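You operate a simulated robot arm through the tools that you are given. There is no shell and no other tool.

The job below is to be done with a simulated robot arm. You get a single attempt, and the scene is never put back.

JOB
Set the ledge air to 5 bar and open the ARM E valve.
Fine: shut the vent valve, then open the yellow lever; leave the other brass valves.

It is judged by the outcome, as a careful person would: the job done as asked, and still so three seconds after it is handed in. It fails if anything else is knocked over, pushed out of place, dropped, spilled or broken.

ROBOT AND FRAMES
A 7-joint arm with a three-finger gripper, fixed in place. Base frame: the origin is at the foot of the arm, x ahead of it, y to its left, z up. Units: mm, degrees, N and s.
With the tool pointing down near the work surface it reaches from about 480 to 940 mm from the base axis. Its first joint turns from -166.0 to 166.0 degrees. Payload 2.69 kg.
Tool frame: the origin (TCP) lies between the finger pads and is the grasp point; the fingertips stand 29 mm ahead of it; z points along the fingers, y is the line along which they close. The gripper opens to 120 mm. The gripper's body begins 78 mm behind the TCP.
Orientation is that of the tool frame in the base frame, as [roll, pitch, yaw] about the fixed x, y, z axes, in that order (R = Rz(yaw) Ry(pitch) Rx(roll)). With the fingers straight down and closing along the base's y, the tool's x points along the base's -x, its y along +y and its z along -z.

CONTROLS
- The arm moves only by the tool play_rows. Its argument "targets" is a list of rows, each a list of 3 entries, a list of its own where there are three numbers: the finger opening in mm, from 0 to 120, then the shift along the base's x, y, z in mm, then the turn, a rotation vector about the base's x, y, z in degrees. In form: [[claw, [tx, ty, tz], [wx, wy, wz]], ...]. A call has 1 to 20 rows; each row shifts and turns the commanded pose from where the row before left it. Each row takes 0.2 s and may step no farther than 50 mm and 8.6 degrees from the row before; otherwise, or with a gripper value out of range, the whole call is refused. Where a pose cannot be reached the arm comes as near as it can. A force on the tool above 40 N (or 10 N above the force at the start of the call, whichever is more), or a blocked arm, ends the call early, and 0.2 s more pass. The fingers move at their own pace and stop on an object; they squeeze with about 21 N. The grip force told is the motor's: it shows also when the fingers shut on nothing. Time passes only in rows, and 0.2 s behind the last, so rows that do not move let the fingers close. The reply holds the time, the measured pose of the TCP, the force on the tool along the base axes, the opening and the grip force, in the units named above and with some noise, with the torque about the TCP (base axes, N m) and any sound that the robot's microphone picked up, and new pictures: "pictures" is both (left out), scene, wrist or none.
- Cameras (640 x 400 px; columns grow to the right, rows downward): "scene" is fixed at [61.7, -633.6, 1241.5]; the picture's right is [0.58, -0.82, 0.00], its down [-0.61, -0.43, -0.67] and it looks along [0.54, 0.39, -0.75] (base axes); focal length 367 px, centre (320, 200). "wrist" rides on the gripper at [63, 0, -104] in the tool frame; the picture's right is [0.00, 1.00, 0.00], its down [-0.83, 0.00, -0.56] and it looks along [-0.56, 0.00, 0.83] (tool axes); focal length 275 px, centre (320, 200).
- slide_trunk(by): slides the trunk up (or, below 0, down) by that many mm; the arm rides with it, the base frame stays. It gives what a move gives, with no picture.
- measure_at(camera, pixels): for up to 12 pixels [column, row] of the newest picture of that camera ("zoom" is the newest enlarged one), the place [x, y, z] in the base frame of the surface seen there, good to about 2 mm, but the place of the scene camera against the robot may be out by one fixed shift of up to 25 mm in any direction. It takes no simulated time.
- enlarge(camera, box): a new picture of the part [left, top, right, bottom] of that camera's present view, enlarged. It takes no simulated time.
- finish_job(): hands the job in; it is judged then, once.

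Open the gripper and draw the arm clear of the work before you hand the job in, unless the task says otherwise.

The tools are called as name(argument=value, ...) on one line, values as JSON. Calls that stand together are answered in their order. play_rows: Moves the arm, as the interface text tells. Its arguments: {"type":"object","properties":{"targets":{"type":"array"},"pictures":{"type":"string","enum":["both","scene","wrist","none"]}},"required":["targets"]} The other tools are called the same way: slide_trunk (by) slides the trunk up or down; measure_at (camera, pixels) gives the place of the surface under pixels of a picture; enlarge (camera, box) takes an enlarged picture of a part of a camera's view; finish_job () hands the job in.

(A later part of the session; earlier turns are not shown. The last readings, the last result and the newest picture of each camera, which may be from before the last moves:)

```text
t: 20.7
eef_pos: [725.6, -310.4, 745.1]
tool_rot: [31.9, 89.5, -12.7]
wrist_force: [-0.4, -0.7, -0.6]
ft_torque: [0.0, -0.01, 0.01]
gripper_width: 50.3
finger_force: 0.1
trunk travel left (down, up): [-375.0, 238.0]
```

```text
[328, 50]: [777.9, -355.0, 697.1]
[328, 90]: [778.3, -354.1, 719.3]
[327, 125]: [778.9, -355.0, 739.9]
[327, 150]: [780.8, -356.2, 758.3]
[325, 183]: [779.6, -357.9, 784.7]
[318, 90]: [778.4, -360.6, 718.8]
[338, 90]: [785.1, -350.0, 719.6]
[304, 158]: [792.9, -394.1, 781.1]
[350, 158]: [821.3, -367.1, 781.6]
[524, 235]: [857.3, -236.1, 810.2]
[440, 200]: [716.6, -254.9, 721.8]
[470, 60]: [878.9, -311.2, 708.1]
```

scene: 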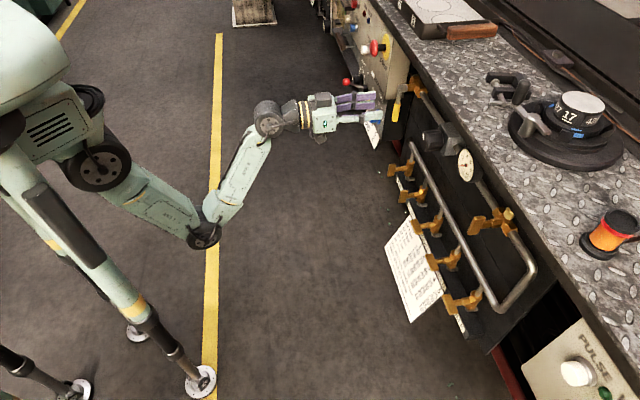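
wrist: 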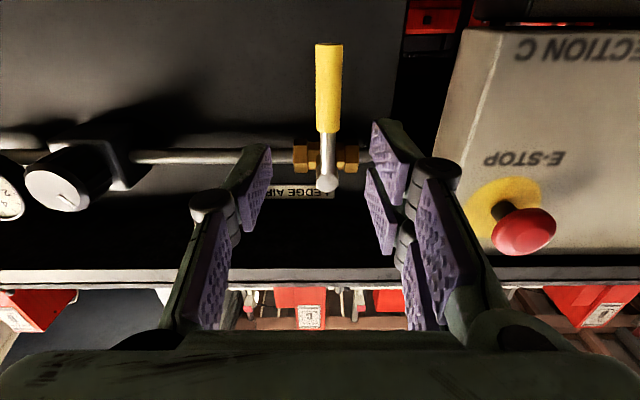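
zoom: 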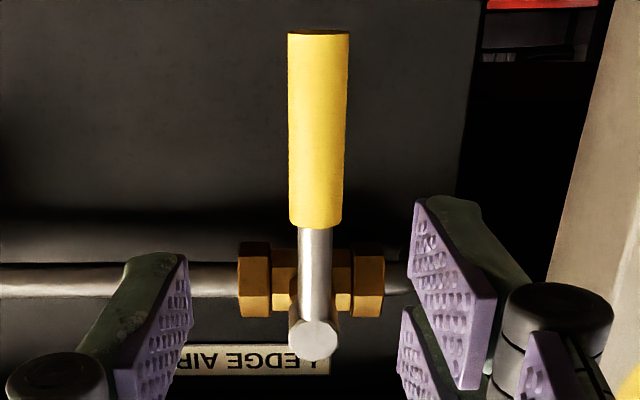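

Pivot axis at t≈-300, z≈785.5; yellow sleeve z 692–742 with centre r≈809. I line up at t≈-299.5, z≈725 and approach to r≈797 with fingers open 50 mm.

play_rows(targets=[[50, [4.2, 4.2, -20], [0, 0, 0]], [50, [9.1, -9.1, 0], [0, 0, 0]], [50, [9.1, -9.1, 0], [0, 0, 0]], [50, [9.1, -9.1, 0], [0, 0, 0]], [50, [9.1, -9.1, 0], [0, 0, 0]], [50, [9.1, -9.1, 0], [0, 0, 0]]], pictures="both")

```text
t: 22.1
eef_pos: [772.1, -354.3, 717.4]
tool_rot: [177.8, 89.5, 133.0]
wrist_force: [0.0, -0.2, -0.5]
ft_torque: [0.06, 0.02, 0.0]
gripper_width: 50.1
finger_force: 0.1
trunk travel left (down, up): [-375.0, 238.0]
```

scene: 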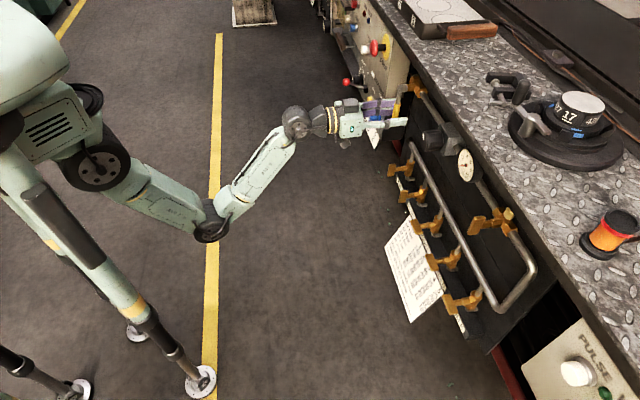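
wrist: 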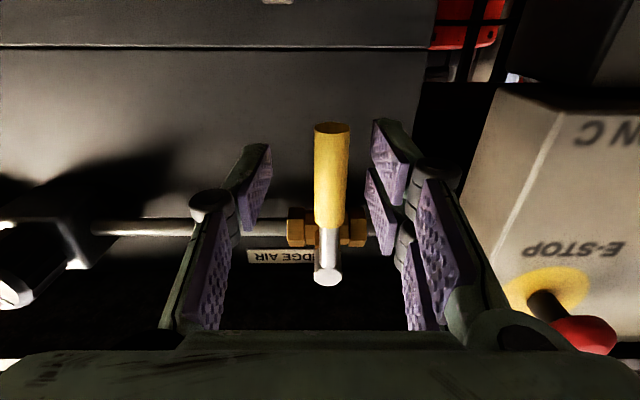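

The sleeve is between the fingers at (330,175), but the pose is still settling (z 717, t≈-295). I nudge to z≈724 and t≈-299, then hold to settle before closing.

play_rows(targets=[[50, [2, 2, 6], [0, 0, 0]], [50, [0, 0, 0], [0, 0, 0]]], pictures="wrist")

```text
t: 22.7
eef_pos: [773.4, -351.5, 721.1]
tool_rot: [179.1, 89.6, 134.4]
wrist_force: [-0.3, -0.6, 0.1]
ft_torque: [0.0, 0.02, -0.01]
gripper_width: 49.9
finger_force: 0.0
trunk travel left (down, up): [-375.0, 238.0]
```

wrist: 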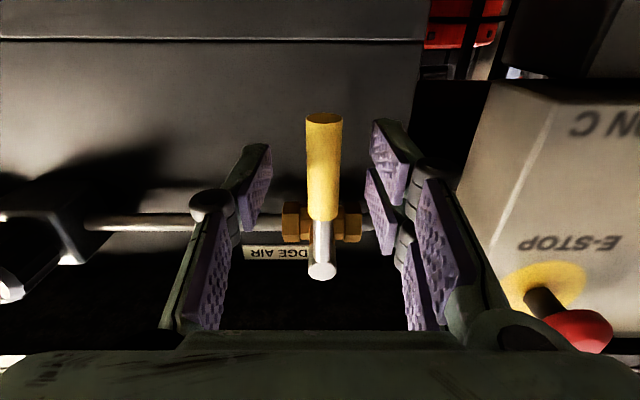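

Lever centred between the fingers (column 324), radius to pivot ≈64 mm. I close the fingers on the sleeve.

play_rows(targets=[[30, [0, 0, 0], [0, 0, 0]], [10, [0, 0, 0], [0, 0, 0]], [8, [0, 0, 0], [0, 0, 0]], [8, [0, 0, 0], [0, 0, 0]]], pictures="wrist")

```text
t: 23.7
eef_pos: [774.5, -350.3, 722.0]
tool_rot: [-176.6, 89.5, 138.7]
wrist_force: [7.8, 2.2, 1.9]
ft_torque: [-0.24, 0.31, 0.1]
gripper_width: 14.2
finger_force: 28.5
trunk travel left (down, up): [-375.0, 238.0]
```

wrist: 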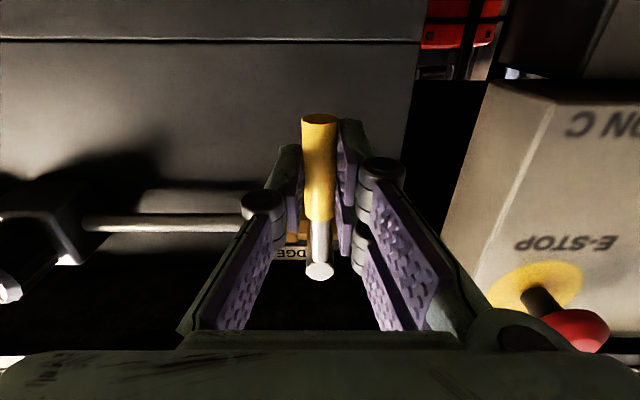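

The sleeve is held (14.2 mm). I test moving it 16° counter-clockwise (toward the right, along the pipe), following the arc about the pivot.

play_rows(targets=[[8, [-3.13, -3.13, 0.16], [-2.83, 2.83, 0]], [8, [-3.12, -3.12, 0.46], [-2.83, 2.83, 0]], [8, [-3.08, -3.08, 0.77], [-2.83, 2.83, 0]], [8, [-3.04, -3.04, 1.07], [-2.83, 2.83, 0]]], pictures="both")

```text
t: 24.7
eef_pos: [761.7, -362.3, 722.3]
tool_rot: [-92.1, 73.9, -137.1]
wrist_force: [-2.5, 11.3, -2.4]
ft_torque: [0.44, 0.94, -0.14]
gripper_width: 13.9
finger_force: 40.4
trunk travel left (down, up): [-375.0, 238.0]
```

scene: 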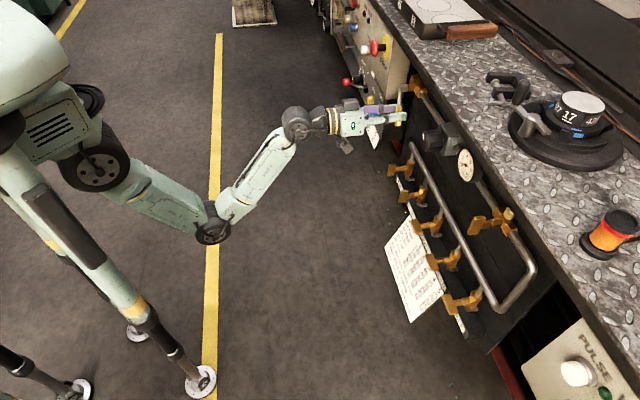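
wrist: 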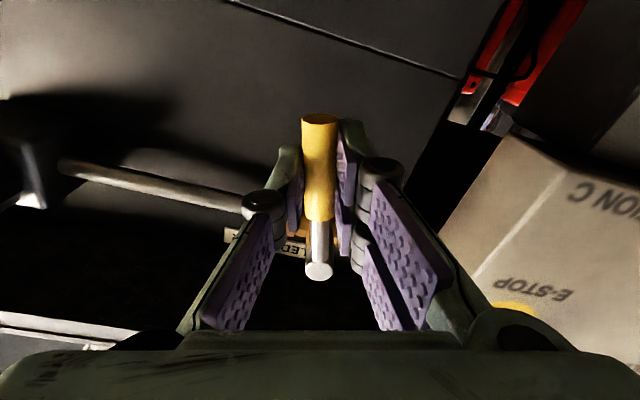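

The lever followed smoothly to the right. I continue along the arc to about 88°, in 4–6° steps.

play_rows(targets=[[8, [-5.89, -5.89, 3.03], [-5.657, 5.657, 0]], [8, [-5.53, -5.53, 4.16], [-5.657, 5.657, 0]], [8, [-5.07, -5.07, 5.21], [-5.657, 5.657, 0]], [8, [-4.51, -4.51, 6.15], [-5.657, 5.657, 0]], [8, [-3.86, -3.86, 6.98], [-5.657, 5.657, 0]]], pictures="both")

```text
t: 25.9
eef_pos: [737.7, -387.7, 748.4]
tool_rot: [-90.4, 34.0, -135.5]
wrist_force: [33.4, -20.6, 5.1]
ft_torque: [-0.06, -0.13, 0.22]
gripper_width: 14.1
finger_force: 40.1
trunk travel left (down, up): [-375.0, 238.0]
```

scene: 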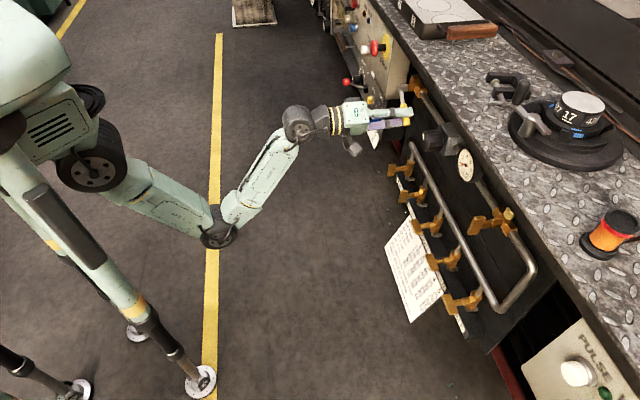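
wrist: 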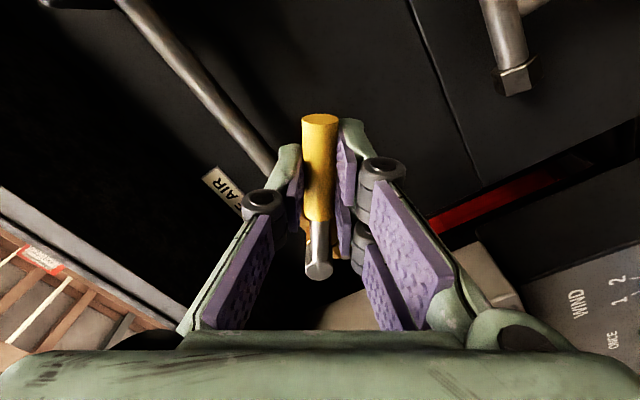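

The lever is at 56° and follows; but the tool is being pulled ~38 N toward the panel. I ease the command 1.5 mm toward the panel and hold to see whether the force relaxes.

play_rows(targets=[[8, [1.1, -1.1, 0], [0, 0, 0]], [8, [0, 0, 0], [0, 0, 0]]], pictures="none")

```text
t: 26.5
eef_pos: [736.5, -388.0, 749.3]
tool_rot: [-90.6, 33.9, -135.7]
wrist_force: [-13.8, 17.9, -7.6]
ft_torque: [-0.45, 0.16, 0.61]
gripper_width: 14.1
finger_force: 40.7
trunk travel left (down, up): [-375.0, 238.0]
```

The force flips sign with 1.5 mm, i.e. it is just the rigid grip along the axis. I loosen the fingers to a 20 mm cage around the 14 mm sleeve and continue pushing it around the arc.

play_rows(targets=[[20, [-0.4, 0.4, 0], [0, 0, 0]], [20, [-3.13, -3.13, 7.67], [-5.657, 5.657, 0]], [20, [-2.35, -2.35, 8.22], [-5.657, 5.657, 0]], [20, [-1.51, -1.51, 8.6], [-5.657, 5.657, 0]]], pictures="both")

```text
t: 27.5
eef_pos: [728.7, -395.2, 774.3]
tool_rot: [-90.3, 9.9, -135.7]
wrist_force: [0.6, -0.3, -2.1]
ft_torque: [0.04, -0.01, 0.0]
gripper_width: 21.3
finger_force: 1.3
trunk travel left (down, up): [-375.0, 238.0]
```

scene: 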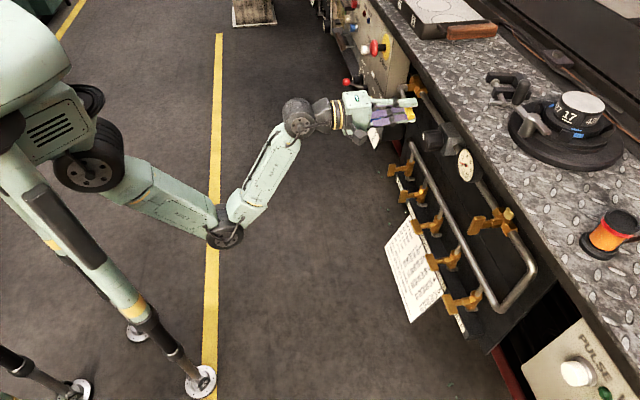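
wrist: 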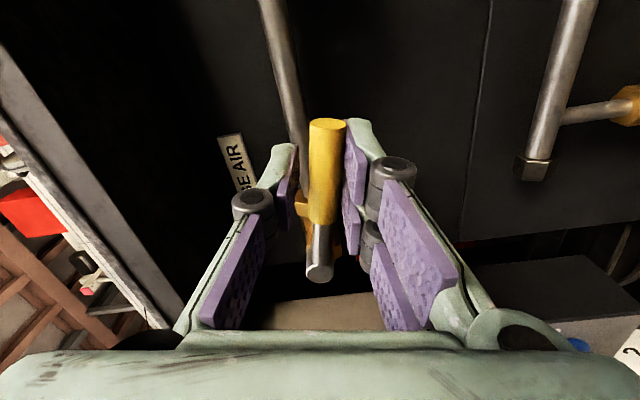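

The lever is at ~78° and rests on the lower finger. I push it the remaining way up to the stop, watching for force.

play_rows(targets=[[20, [-0.4, -0.4, 4.4], [-2.83, 2.83, 0]], [20, [-0.26, -0.26, 4.4], [-2.83, 2.83, 0]], [20, [0, 0, 2.2], [-1.41, 1.41, 0]], [20, [0, 0, 2], [0, 0, 0]], [20, [0, 0, 1.5], [0, 0, 0]]], pictures="both")

```text
t: 28.7
eef_pos: [730.1, -396.7, 788.7]
tool_rot: [-90.2, -0.2, -135.5]
wrist_force: [-0.7, -1.6, -2.9]
ft_torque: [0.03, 0.03, -0.02]
gripper_width: 21.6
finger_force: 1.3
trunk travel left (down, up): [-375.0, 238.0]
```

scene: 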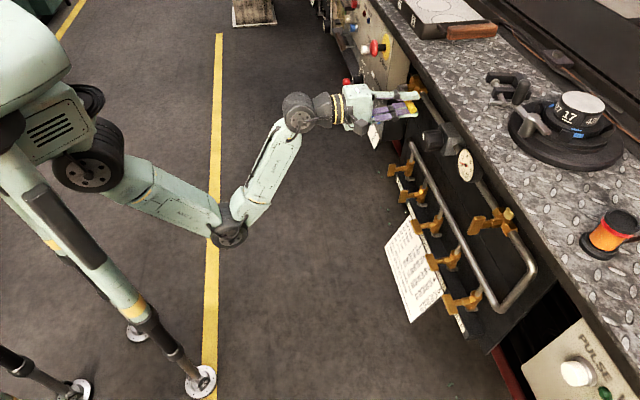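
wrist: 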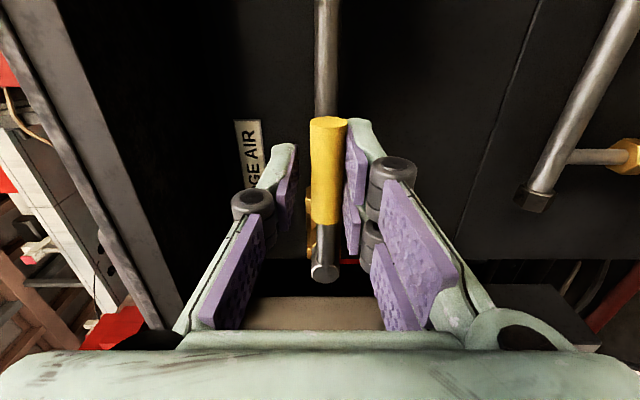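

The lever now lies along the pipe (≈90°), with only ~3 N of load. I push another 2 mm to feel for the stop and look at the gauge.

play_rows(targets=[[20, [0, 0, 1], [0, 0, 0]], [20, [0, 0, 1], [0, 0, 0]], [20, [0, 0, 0.7], [0, 0, 0]]], pictures="both")

enlarge(camera="scene", box=[390, 70, 490, 190])

```text
t: 29.5
eef_pos: [730.9, -396.4, 790.6]
tool_rot: [-90.2, -0.1, -135.4]
wrist_force: [-0.5, 0.3, -4.8]
ft_torque: [0.05, 0.1, -0.03]
gripper_width: 23.6
finger_force: 2.5
trunk travel left (down, up): [-375.0, 238.0]
```

scene: 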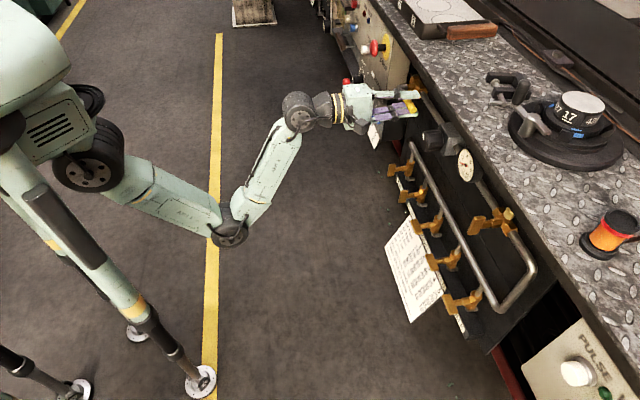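
wrist: 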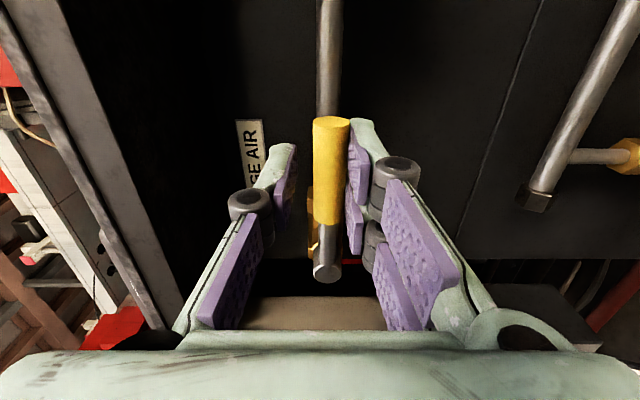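

```text
3.33 times, centred on (440, 130) of scene
```

zoom: 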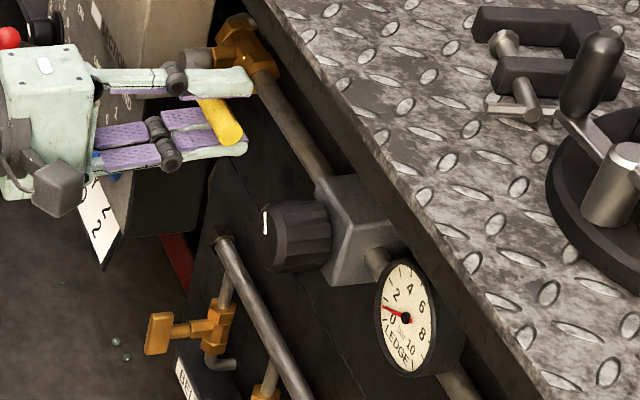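

The lever is at its stop (fingers started to be spread) and the gauge has risen slightly off 0, with no hissing. I open, retreat, and move across to the regulator knob.

play_rows(targets=[[40, [0, 0, -2], [0, 0, 0]], [40, [0, 0, 0], [0, 0, 0]], [40, [-8, 8, 0], [0, 0, 0]], [40, [-15, 15, 0], [0, 0, 0]], [40, [-20, 20, 0], [0, 0, 0]], [60, [-23, -23, 0], [0, 0, 0]], [70, [-23, -23, 0], [0, 0, 0]], [70, [-23, -23, 0], [0, 0, 0]], [70, [-23, -23, 0], [0, 0, 0]], [70, [0, 0, 0], [0, 0, 0]]], pictures="both")

enlarge(camera="scene", box=[390, 70, 490, 190])

enlarge(camera="wrist", box=[240, 20, 400, 260])

```text
t: 31.7
eef_pos: [595.2, -444.4, 796.4]
tool_rot: [-89.5, -0.1, -135.4]
wrist_force: [0.4, -0.4, -0.7]
ft_torque: [0.04, -0.03, 0.01]
gripper_width: 69.9
finger_force: 0.0
trunk travel left (down, up): [-375.0, 238.0]
```

scene: 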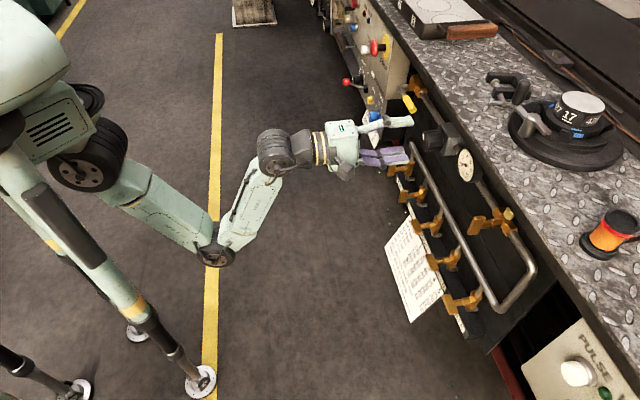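
wrist: 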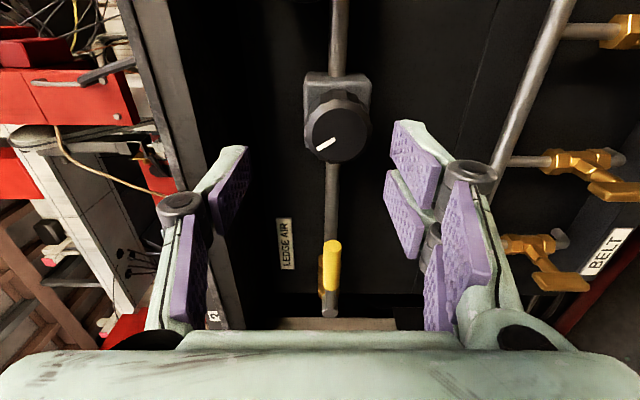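

```text
3.33 times, centred on (440, 130) of scene
```

zoom: 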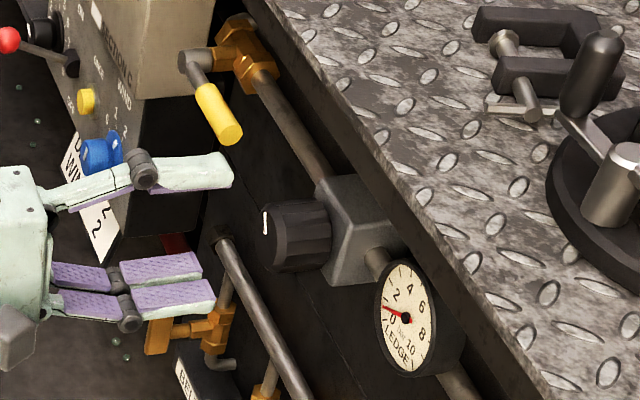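

```text
1.67 times, centred on (320, 140) of wrist
```

zoom: 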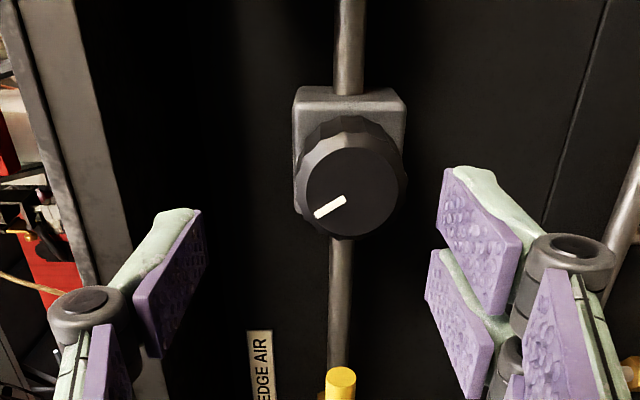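

The lever is horizontal along the pipe and the gauge reads ~0.7. The knob centre is near (338,134) in the wrist view (t≈-105, z≈785.5); I zoom in on the knob's mark and measure points.

enlarge(camera="wrist", box=[290, 60, 390, 170])

measure_at(camera="wrist", pixels=[[338, 134], [313, 134], [362, 134], [338, 110], [338, 158], [319, 149], [333, 140], [372, 112], [306, 112], [338, 80], [330, 240]])

```text
3.64 times, centred on (340, 115) of wrist
```

zoom: 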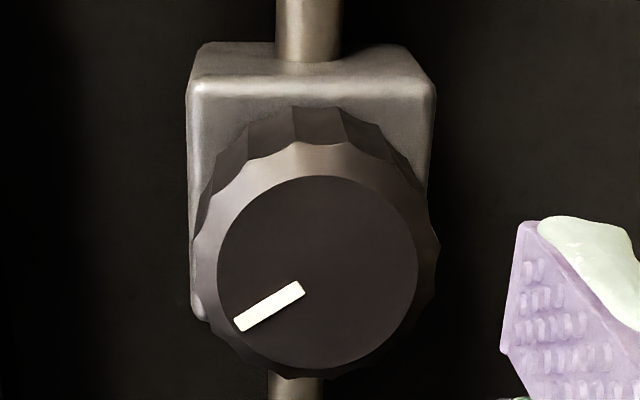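

```text
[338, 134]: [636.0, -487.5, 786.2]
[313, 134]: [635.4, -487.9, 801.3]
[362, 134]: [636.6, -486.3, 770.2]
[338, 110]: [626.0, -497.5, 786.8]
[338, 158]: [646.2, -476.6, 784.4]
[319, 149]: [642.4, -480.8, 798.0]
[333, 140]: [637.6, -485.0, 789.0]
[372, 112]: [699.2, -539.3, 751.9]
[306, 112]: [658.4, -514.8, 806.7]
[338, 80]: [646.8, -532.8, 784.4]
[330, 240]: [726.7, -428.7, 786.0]
```

Knob: front at r≈794, ~43 mm across, centre t≈-105, z≈785.7, mark at about 35° left of up. The z reading seems to lag after sideways moves, so I hold briefly to let it settle.

play_rows(targets=[[70, [0, 0, 0], [0, 0, 0]], [70, [0, 0, 0], [0, 0, 0]], [70, [0, 0, 0], [0, 0, 0]]], pictures="none")

```text
t: 32.5
eef_pos: [595.4, -446.2, 796.6]
tool_rot: [-89.5, 0.0, -135.4]
wrist_force: [-0.4, 0.1, -0.8]
ft_torque: [-0.01, 0.04, 0.01]
gripper_width: 70.2
finger_force: 0.1
trunk travel left (down, up): [-375.0, 238.0]
```

Settled at r≈736.5, t≈-105.5, z≈796.6. I lower 11 mm and approach part way, then check alignment.

play_rows(targets=[[70, [5, -5, -5.5], [0, 0, 0]], [70, [5, -5, -5.5], [0, 0, 0]], [70, [5, -5, 0], [0, 0, 0]], [70, [0, 0, 0], [0, 0, 0]]], pictures="wrist")

```text
t: 33.5
eef_pos: [609.2, -462.6, 782.7]
tool_rot: [-89.7, -0.1, -135.5]
wrist_force: [0.4, -0.4, 0.7]
ft_torque: [-0.03, 0.01, -0.01]
gripper_width: 70.0
finger_force: 0.1
trunk travel left (down, up): [-375.0, 238.0]
```

wrist: 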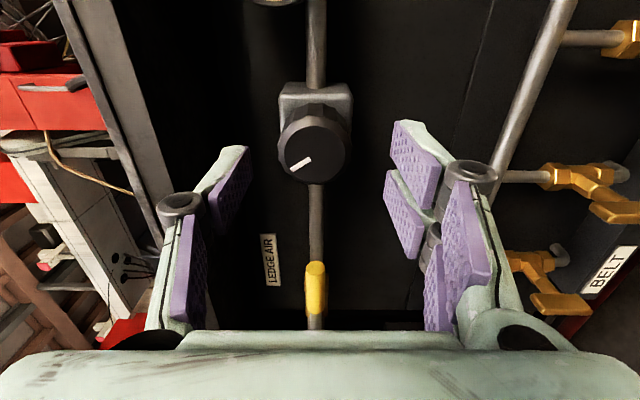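

The knob is a little off the tool axis; I measure its face centre and edges again from this closer view.

enlarge(camera="wrist", box=[260, 70, 370, 200])

measure_at(camera="wrist", pixels=[[312, 150], [280, 150], [344, 150], [312, 125], [312, 178], [288, 150], [336, 150], [315, 60], [315, 220]])

```text
3.08 times, centred on (315, 135) of wrist
```

zoom: 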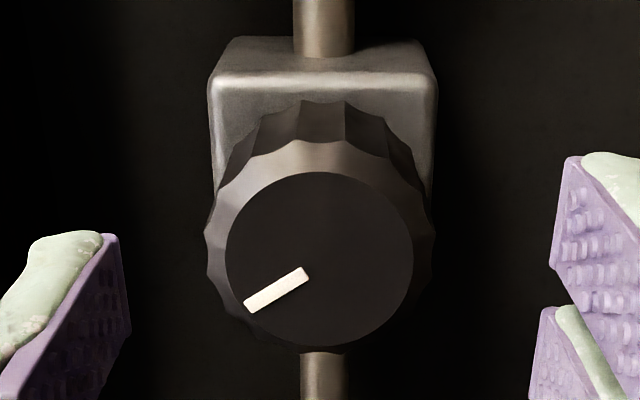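

```text
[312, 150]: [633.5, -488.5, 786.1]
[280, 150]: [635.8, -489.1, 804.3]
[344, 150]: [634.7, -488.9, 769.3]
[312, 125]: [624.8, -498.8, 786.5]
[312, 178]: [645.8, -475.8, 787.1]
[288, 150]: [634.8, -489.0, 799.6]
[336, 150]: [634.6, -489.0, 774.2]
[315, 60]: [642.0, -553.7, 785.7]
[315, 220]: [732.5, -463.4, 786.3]
```

Face centre is t≈-105, z≈785.4. I correct by (−1.3 mm t, +2.7 mm z) and approach to r≈792 with the fingers open 70 mm.

play_rows(targets=[[70, [5.9, -4.1, 1.4], [0, 0, 0]], [70, [6, -6, 1.3], [0, 0, 0]], [70, [6, -6, 0], [0, 0, 0]], [70, [6, -6, 0], [0, 0, 0]], [70, [0, 0, 0], [0, 0, 0]]], pictures="wrist")

```text
t: 34.7
eef_pos: [634.7, -483.3, 779.3]
tool_rot: [-90.1, -0.1, -135.6]
wrist_force: [-0.3, -0.1, -0.1]
ft_torque: [-0.01, 0.01, -0.01]
gripper_width: 70.1
finger_force: 0.1
trunk travel left (down, up): [-375.0, 238.0]
```

wrist: 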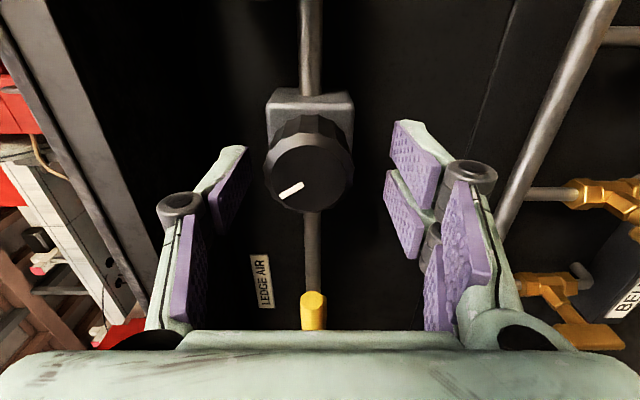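

The pose came out 6 mm low (z 779) and t≈-107; I correct upward and sideways before closing.

play_rows(targets=[[70, [-0.7, -0.7, 3], [0, 0, 0]], [70, [-0.7, -0.7, 3], [0, 0, 0]], [70, [0, 0, 0], [0, 0, 0]], [70, [0, 0, 0], [0, 0, 0]]], pictures="wrist")

```text
t: 35.7
eef_pos: [631.6, -484.3, 787.9]
tool_rot: [-90.2, 0.0, -135.5]
wrist_force: [-0.3, 0.4, -0.1]
ft_torque: [-0.01, 0.01, 0.03]
gripper_width: 70.1
finger_force: 0.0
trunk travel left (down, up): [-375.0, 238.0]
```

wrist: 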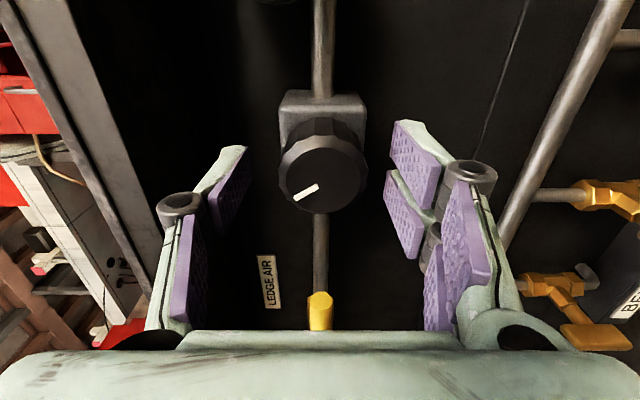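

Now z≈788 is 2.3 mm high, t≈-104 good. I lower 2.3 mm and close gently on the knob.

play_rows(targets=[[70, [0.7, -0.7, -2.2], [0, 0, 0]], [60, [0, 0, 0], [0, 0, 0]], [48, [0, 0, 0], [0, 0, 0]], [38, [0, 0, 0], [0, 0, 0]], [36, [0, 0, 0], [0, 0, 0]], [36, [0, 0, 0], [0, 0, 0]]], pictures="both")

```text
t: 37.1
eef_pos: [632.5, -484.4, 784.8]
tool_rot: [-90.2, -0.1, -135.4]
wrist_force: [1.9, -2.3, 1.8]
ft_torque: [-0.12, -0.1, -0.01]
gripper_width: 40.9
finger_force: 40.5
trunk travel left (down, up): [-375.0, 238.0]
```

scene: 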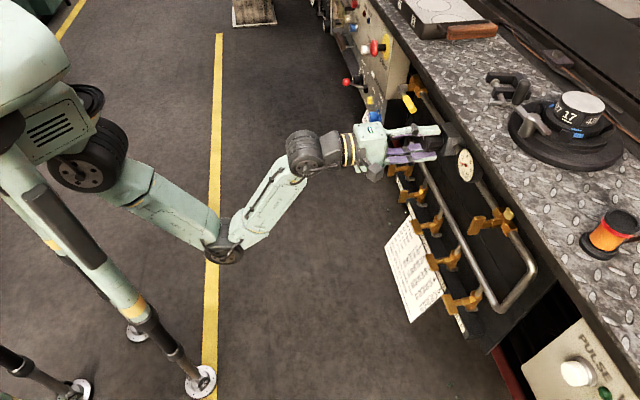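
wrist: 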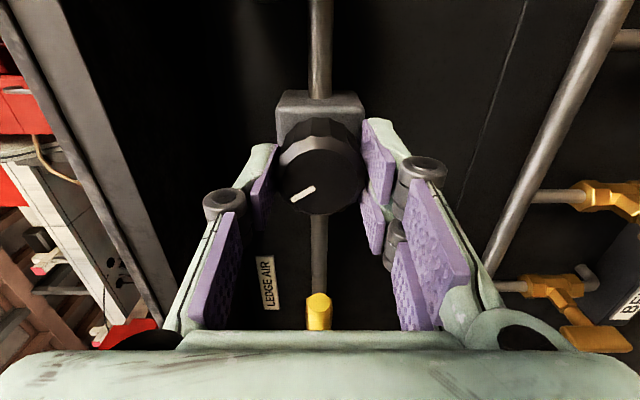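

The knob is gripped (40.9 mm, 40 N). I test a 16° clockwise turn and look at the gauge.

play_rows(targets=[[36, [0, 0, 0], [2.83, -2.83, 0]], [36, [0, 0, 0], [2.83, -2.83, 0]], [36, [0, 0, 0], [2.83, -2.83, 0]], [36, [0, 0, 0], [2.83, -2.83, 0]]], pictures="both")

enlarge(camera="scene", box=[440, 130, 500, 200])

```text
t: 38.1
eef_pos: [632.8, -483.8, 785.3]
tool_rot: [-90.3, 16.0, -135.5]
wrist_force: [10.4, -9.9, 6.6]
ft_torque: [0.14, 0.17, -0.85]
gripper_width: 40.8
finger_force: 45.1
trunk travel left (down, up): [-375.0, 238.0]
```

scene: 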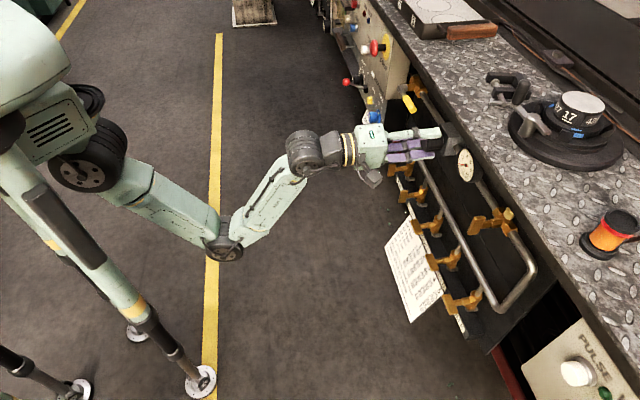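
wrist: 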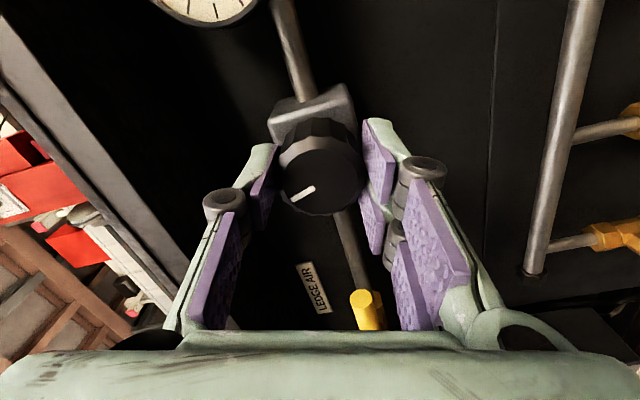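

```text
5.71 times, centred on (470, 165) of scene
```

zoom: 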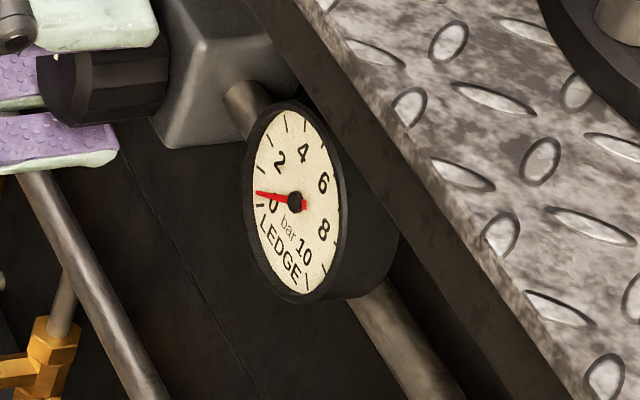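

The knob turned 16° with the gripper, yet the needle seems slightly lower than before (about 0.4 vs 0.7). I hold still a moment to see if the reading is drifting or depends on the knob.

play_rows(targets=[[36, [0, 0, 0], [0, 0, 0]], [36, [0, 0, 0], [0, 0, 0]], [36, [0, 0, 0], [0, 0, 0]], [36, [0, 0, 0], [0, 0, 0]]], pictures="scene")

enlarge(camera="scene", box=[440, 130, 500, 200])

```text
t: 39.1
eef_pos: [632.0, -484.9, 785.0]
tool_rot: [-90.2, 16.0, -135.5]
wrist_force: [17.7, -21.1, 12.8]
ft_torque: [-0.25, -0.27, -0.14]
gripper_width: 40.9
finger_force: 44.8
trunk travel left (down, up): [-375.0, 238.0]
```

scene: 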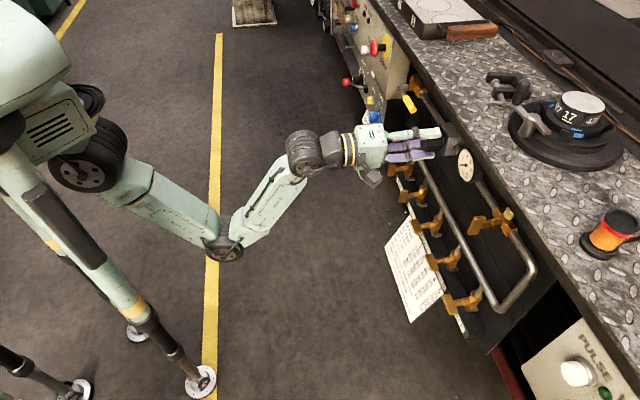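

```text
5.71 times, centred on (470, 165) of scene
```

zoom: 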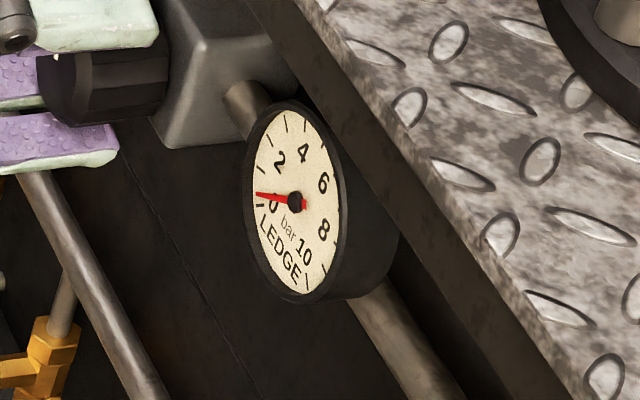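

The reading follows the knob: clockwise lowered it (~1 bar per 50°), so counter-clockwise raises it on this regulator. I turn counter-clockwise 24° with a small force relief and check.

play_rows(targets=[[36, [0.4, -0.4, 0.3], [-4.24, 4.24, 0]], [36, [0, 0, 0], [-4.24, 4.24, 0]], [36, [0, 0, 0], [-4.24, 4.24, 0]], [36, [0, 0, 0], [-4.24, 4.24, 0]], [36, [0, 0, 0], [-4.24, 4.24, 0]], [36, [0, 0, 0], [-4.24, 4.24, 0]]], pictures="both")

enlarge(camera="scene", box=[440, 130, 500, 200])

```text
t: 40.5
eef_pos: [633.8, -484.1, 785.2]
tool_rot: [-90.0, -20.1, -135.6]
wrist_force: [-7.4, 12.4, 0.6]
ft_torque: [-0.06, -0.08, -0.02]
gripper_width: 41.2
finger_force: 45.1
trunk travel left (down, up): [-375.0, 238.0]
```

scene: 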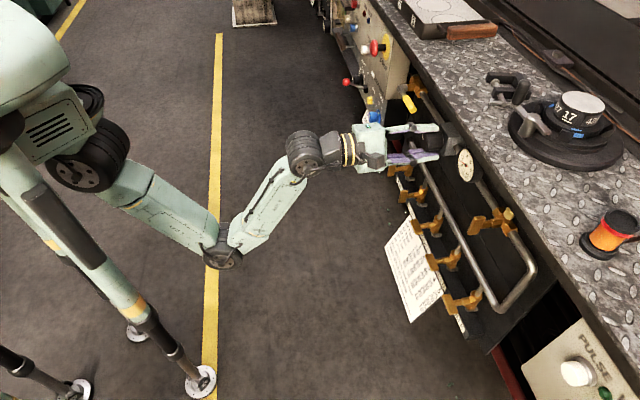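
wrist: 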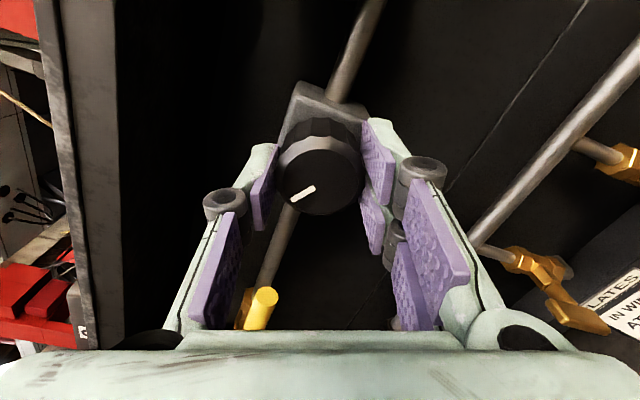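

```text
5.71 times, centred on (470, 165) of scene
```

zoom: 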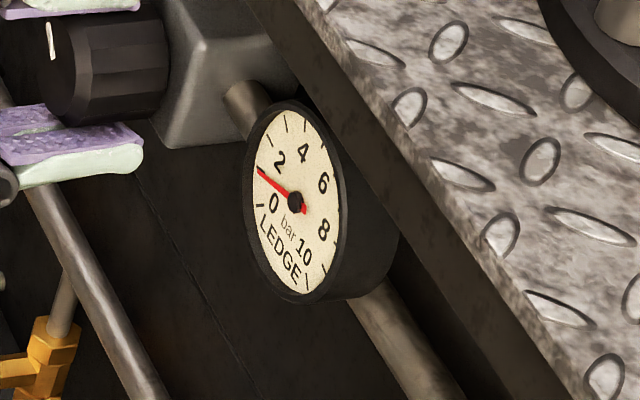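

Counter-clockwise raises it: needle now at ~1 bar after 36°. I continue counter-clockwise another ~42°, checking tracking.

play_rows(targets=[[36, [-0.1, 0.1, 0], [-4.95, 4.95, 0]], [36, [0, 0, 0], [-4.95, 4.95, 0]], [36, [0, 0, 0], [-4.95, 4.95, 0]], [36, [0, 0, 0], [-4.95, 4.95, 0]], [36, [0, 0, 0], [-4.95, 4.95, 0]], [36, [0, 0, 0], [-4.95, 4.95, 0]]], pictures="both")

enlarge(camera="scene", box=[440, 130, 500, 200])

```text
t: 41.9
eef_pos: [633.0, -484.6, 785.0]
tool_rot: [-89.2, -62.2, -136.1]
wrist_force: [-0.6, 8.9, 2.5]
ft_torque: [0.1, 0.03, -0.22]
gripper_width: 41.2
finger_force: 44.8
trunk travel left (down, up): [-375.0, 238.0]
```

scene: 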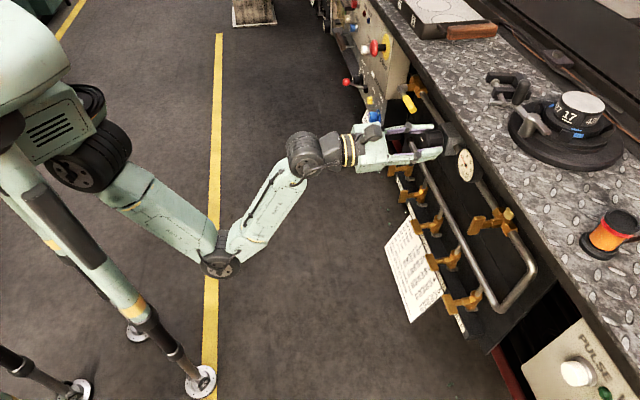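
wrist: 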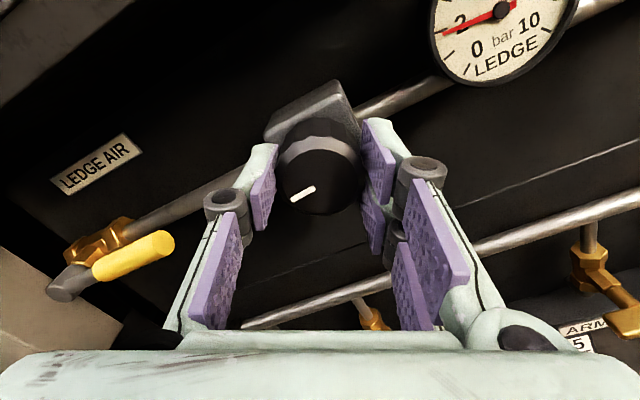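

```text
5.71 times, centred on (470, 165) of scene
```

zoom: 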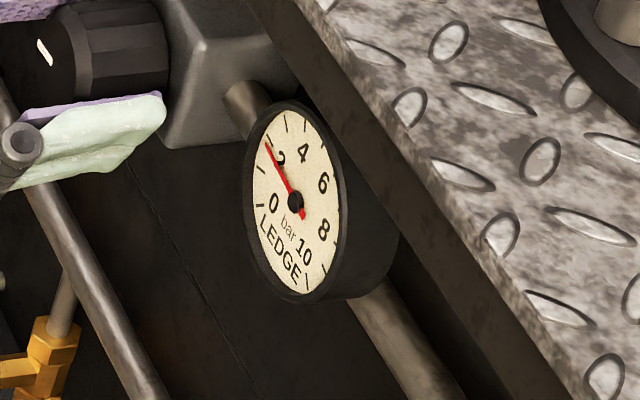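

Now ~1.9 bar at 78° turned; the wrist still tracks well. I continue another 42° counter-clockwise.

play_rows(targets=[[36, [0, 0, 0], [-4.95, 4.95, 0]], [36, [0, 0, 0], [-4.95, 4.95, 0]], [36, [0, 0, 0], [-4.95, 4.95, 0]], [36, [0, 0, 0], [-4.95, 4.95, 0]], [36, [0, 0, 0], [-4.95, 4.95, 0]], [36, [0, 0, 0], [-4.95, 4.95, 0]]], pictures="both")

enlarge(camera="scene", box=[440, 130, 500, 200])

```text
t: 43.3
eef_pos: [633.4, -484.0, 784.3]
tool_rot: [88.0, -76.0, 46.9]
wrist_force: [-16.1, 27.1, -11.6]
ft_torque: [0.44, 0.44, 0.21]
gripper_width: 41.1
finger_force: 45.0
trunk travel left (down, up): [-375.0, 238.0]
```

scene: 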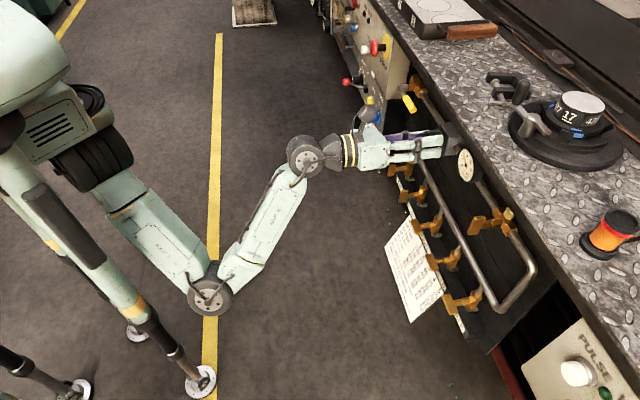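
wrist: 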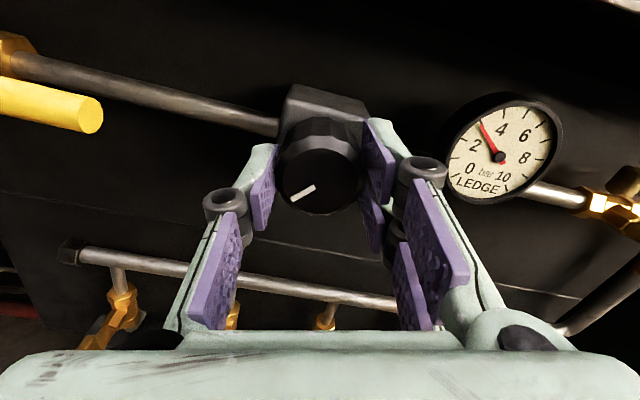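

```text
5.71 times, centred on (470, 165) of scene
```

zoom: 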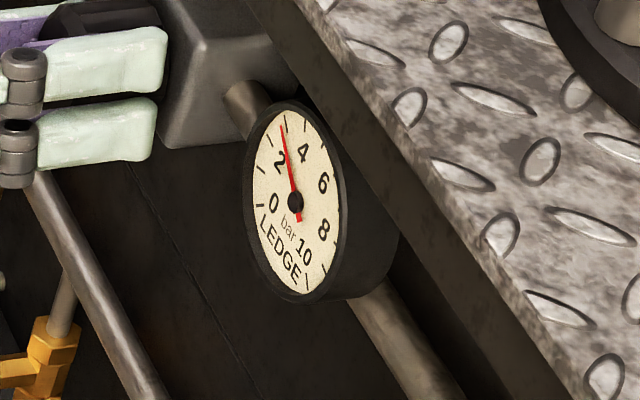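

Needle ~2.8 bar at roll -194°; the elbow is starting to swing, so I release, back off 32 mm, and unwind the wrist by +128° for a fresh grip.

play_rows(targets=[[36, [-0.4, 0.4, -0.2], [0, 0, 0]], [55, [0, 0, 0], [0, 0, 0]], [70, [0, 0, 0], [0, 0, 0]], [70, [0, 0, 0], [0, 0, 0]], [70, [-8, 8, 0], [0, 0, 0]], [70, [-8, 8, 0], [0, 0, 0]], [70, [-8, 8, 0], [0, 0, 0]], [70, [0, 0, 0], [0, 0, 0]]], pictures="both")

enlarge(camera="wrist", box=[250, 20, 600, 240])

```text
t: 45.1
eef_pos: [608.8, -459.0, 789.3]
tool_rot: [86.3, -75.8, 48.4]
wrist_force: [-0.4, 0.8, -0.2]
ft_torque: [-0.01, 0.01, 0.02]
gripper_width: 70.0
finger_force: 0.0
trunk travel left (down, up): [-375.0, 238.0]
```

scene: 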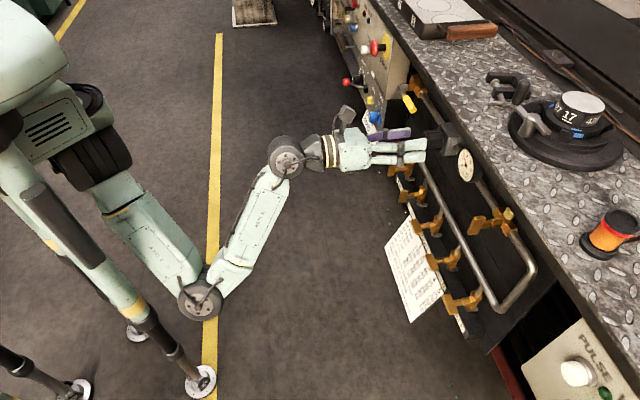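
wrist: 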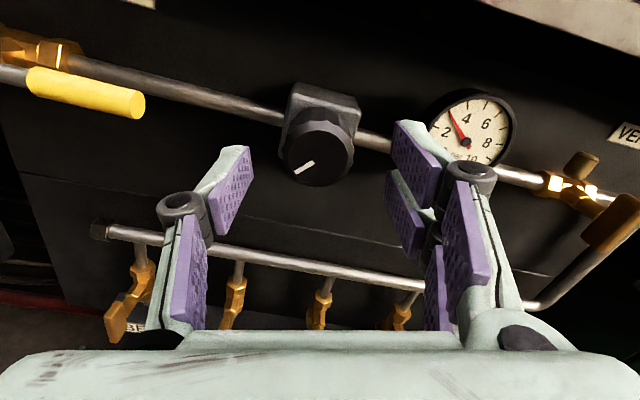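

```text
1.82 times, centred on (425, 130) of wrist
```

zoom: 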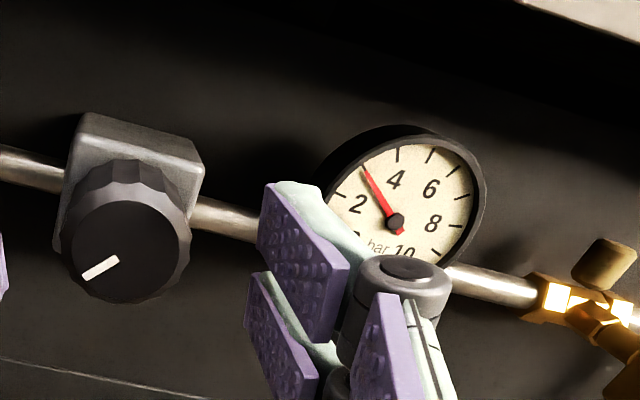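

The gauge holds at ~2.85 bar with the knob released, no hiss. I unwind the wrist +128° (clockwise) in front of the knob.

play_rows(targets=[[70, [0, 0, -0.5], [5.657, -5.657, 0]], [70, [0, 0, -0.5], [5.657, -5.657, 0]], [70, [0, 0, -0.5], [5.657, -5.657, 0]], [70, [0, 0, -0.5], [5.657, -5.657, 0]], [70, [0, 0, 0], [5.657, -5.657, 0]], [70, [0, 0, 0], [5.657, -5.657, 0]], [70, [0, 0, 0], [5.657, -5.657, 0]], [70, [0, 0, 0], [5.657, -5.657, 0]], [70, [0, 0, 0], [5.657, -5.657, 0]], [70, [0, 0, 0], [5.657, -5.657, 0]], [70, [0, 0, 0], [5.657, -5.657, 0]], [70, [0, 0, 0], [5.657, -5.657, 0]], [70, [0, 0, 0], [5.657, -5.657, 0]], [70, [0, 0, 0], [5.657, -5.657, 0]], [70, [0, 0, 0], [5.657, -5.657, 0]], [70, [0, 0, 0], [5.657, -5.657, 0]]], pictures="both")

```text
t: 48.5
eef_pos: [608.3, -460.7, 793.5]
tool_rot: [-89.3, 24.2, -134.9]
wrist_force: [-0.2, 0.1, -0.9]
ft_torque: [0.01, -0.02, 0.03]
gripper_width: 70.1
finger_force: 0.1
trunk travel left (down, up): [-375.0, 238.0]
```

scene: 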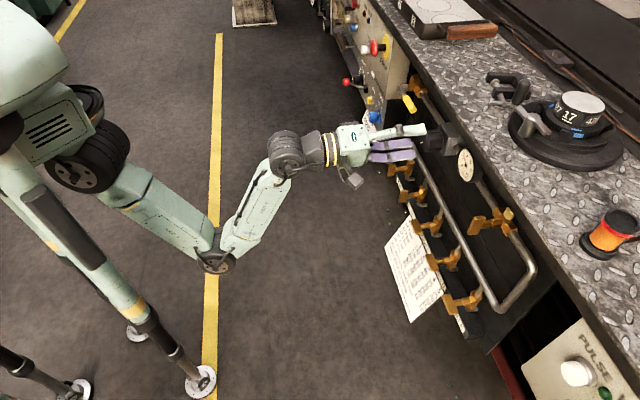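
wrist: 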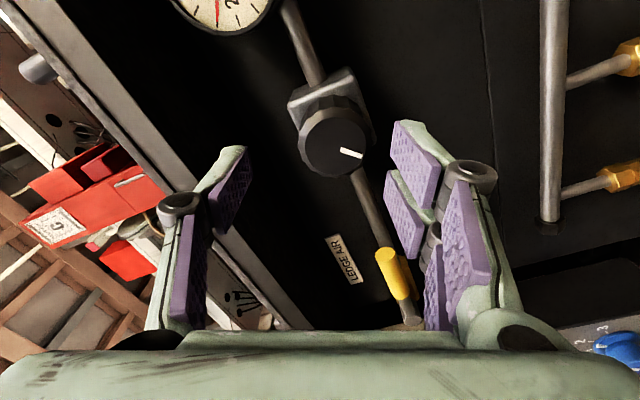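

Roll is now -66° at z≈793.5, t≈-104.4, r≈756. I approach the knob again with height correction and check.

play_rows(targets=[[70, [0, 0, -4], [0, 0, 0]], [70, [6.2, -6.2, -1], [0, 0, 0]], [70, [6.2, -6.2, 0], [0, 0, 0]], [70, [6.2, -6.2, 0], [0, 0, 0]], [70, [6.2, -6.2, 0], [0, 0, 0]], [70, [0, 0, 0], [0, 0, 0]], [70, [0, 0, 0], [0, 0, 0]]], pictures="wrist")

```text
t: 50.1
eef_pos: [632.0, -485.8, 777.7]
tool_rot: [-90.4, 24.1, -135.6]
wrist_force: [-0.9, -0.5, 0.1]
ft_torque: [0.04, 0.01, -0.01]
gripper_width: 69.6
finger_force: 0.0
trunk travel left (down, up): [-375.0, 238.0]
```

wrist: 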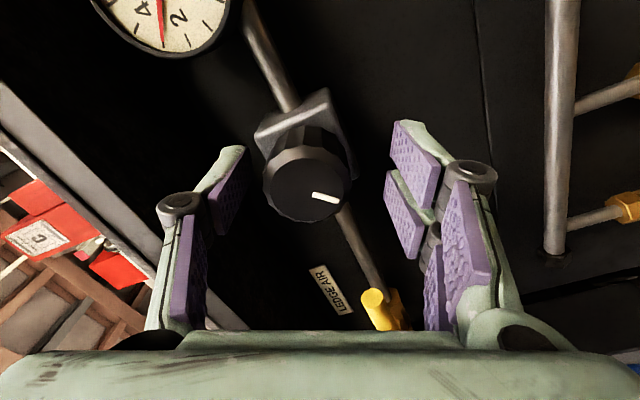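

z is 777.7, so I raise about 6 mm and settle before gripping.

play_rows(targets=[[70, [0, 0, 3], [0, 0, 0]], [70, [0, 0, 2.5], [0, 0, 0]], [70, [0, 0, 0], [0, 0, 0]], [70, [0, 0, 0], [0, 0, 0]]], pictures="wrist")

```text
t: 51.1
eef_pos: [632.1, -485.7, 783.5]
tool_rot: [-90.4, 24.2, -135.5]
wrist_force: [-0.8, 0.1, -0.4]
ft_torque: [0.02, 0.0, -0.03]
gripper_width: 70.1
finger_force: 0.0
trunk travel left (down, up): [-375.0, 238.0]
```

wrist: 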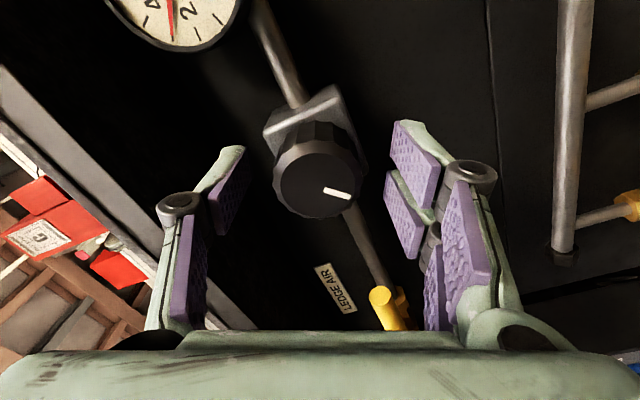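

Now r≈790, z≈783.5, t≈-103.5. I add the last small correction and grip the knob.

play_rows(targets=[[70, [0.9, 0.9, 1.6], [0, 0, 0]], [56, [0, 0, 0], [0, 0, 0]], [44, [0, 0, 0], [0, 0, 0]], [36, [0, 0, 0], [0, 0, 0]], [36, [0, 0, 0], [0, 0, 0]], [36, [0, 0, 0], [0, 0, 0]]], pictures="wrist")

```text
t: 52.5
eef_pos: [633.7, -484.2, 785.0]
tool_rot: [-90.4, 24.0, -135.6]
wrist_force: [1.1, -1.7, 1.0]
ft_torque: [-0.04, -0.04, -0.04]
gripper_width: 40.8
finger_force: 44.4
trunk travel left (down, up): [-375.0, 238.0]
```

wrist: 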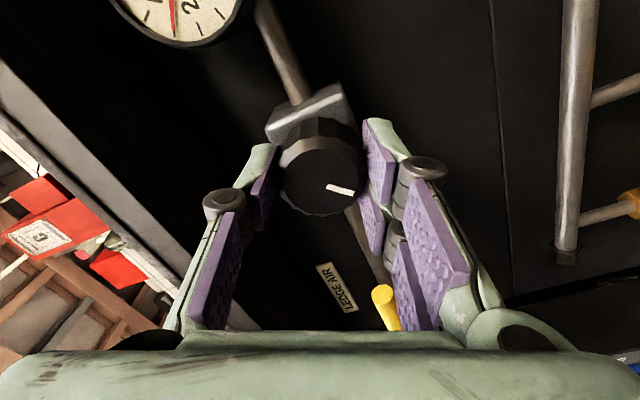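

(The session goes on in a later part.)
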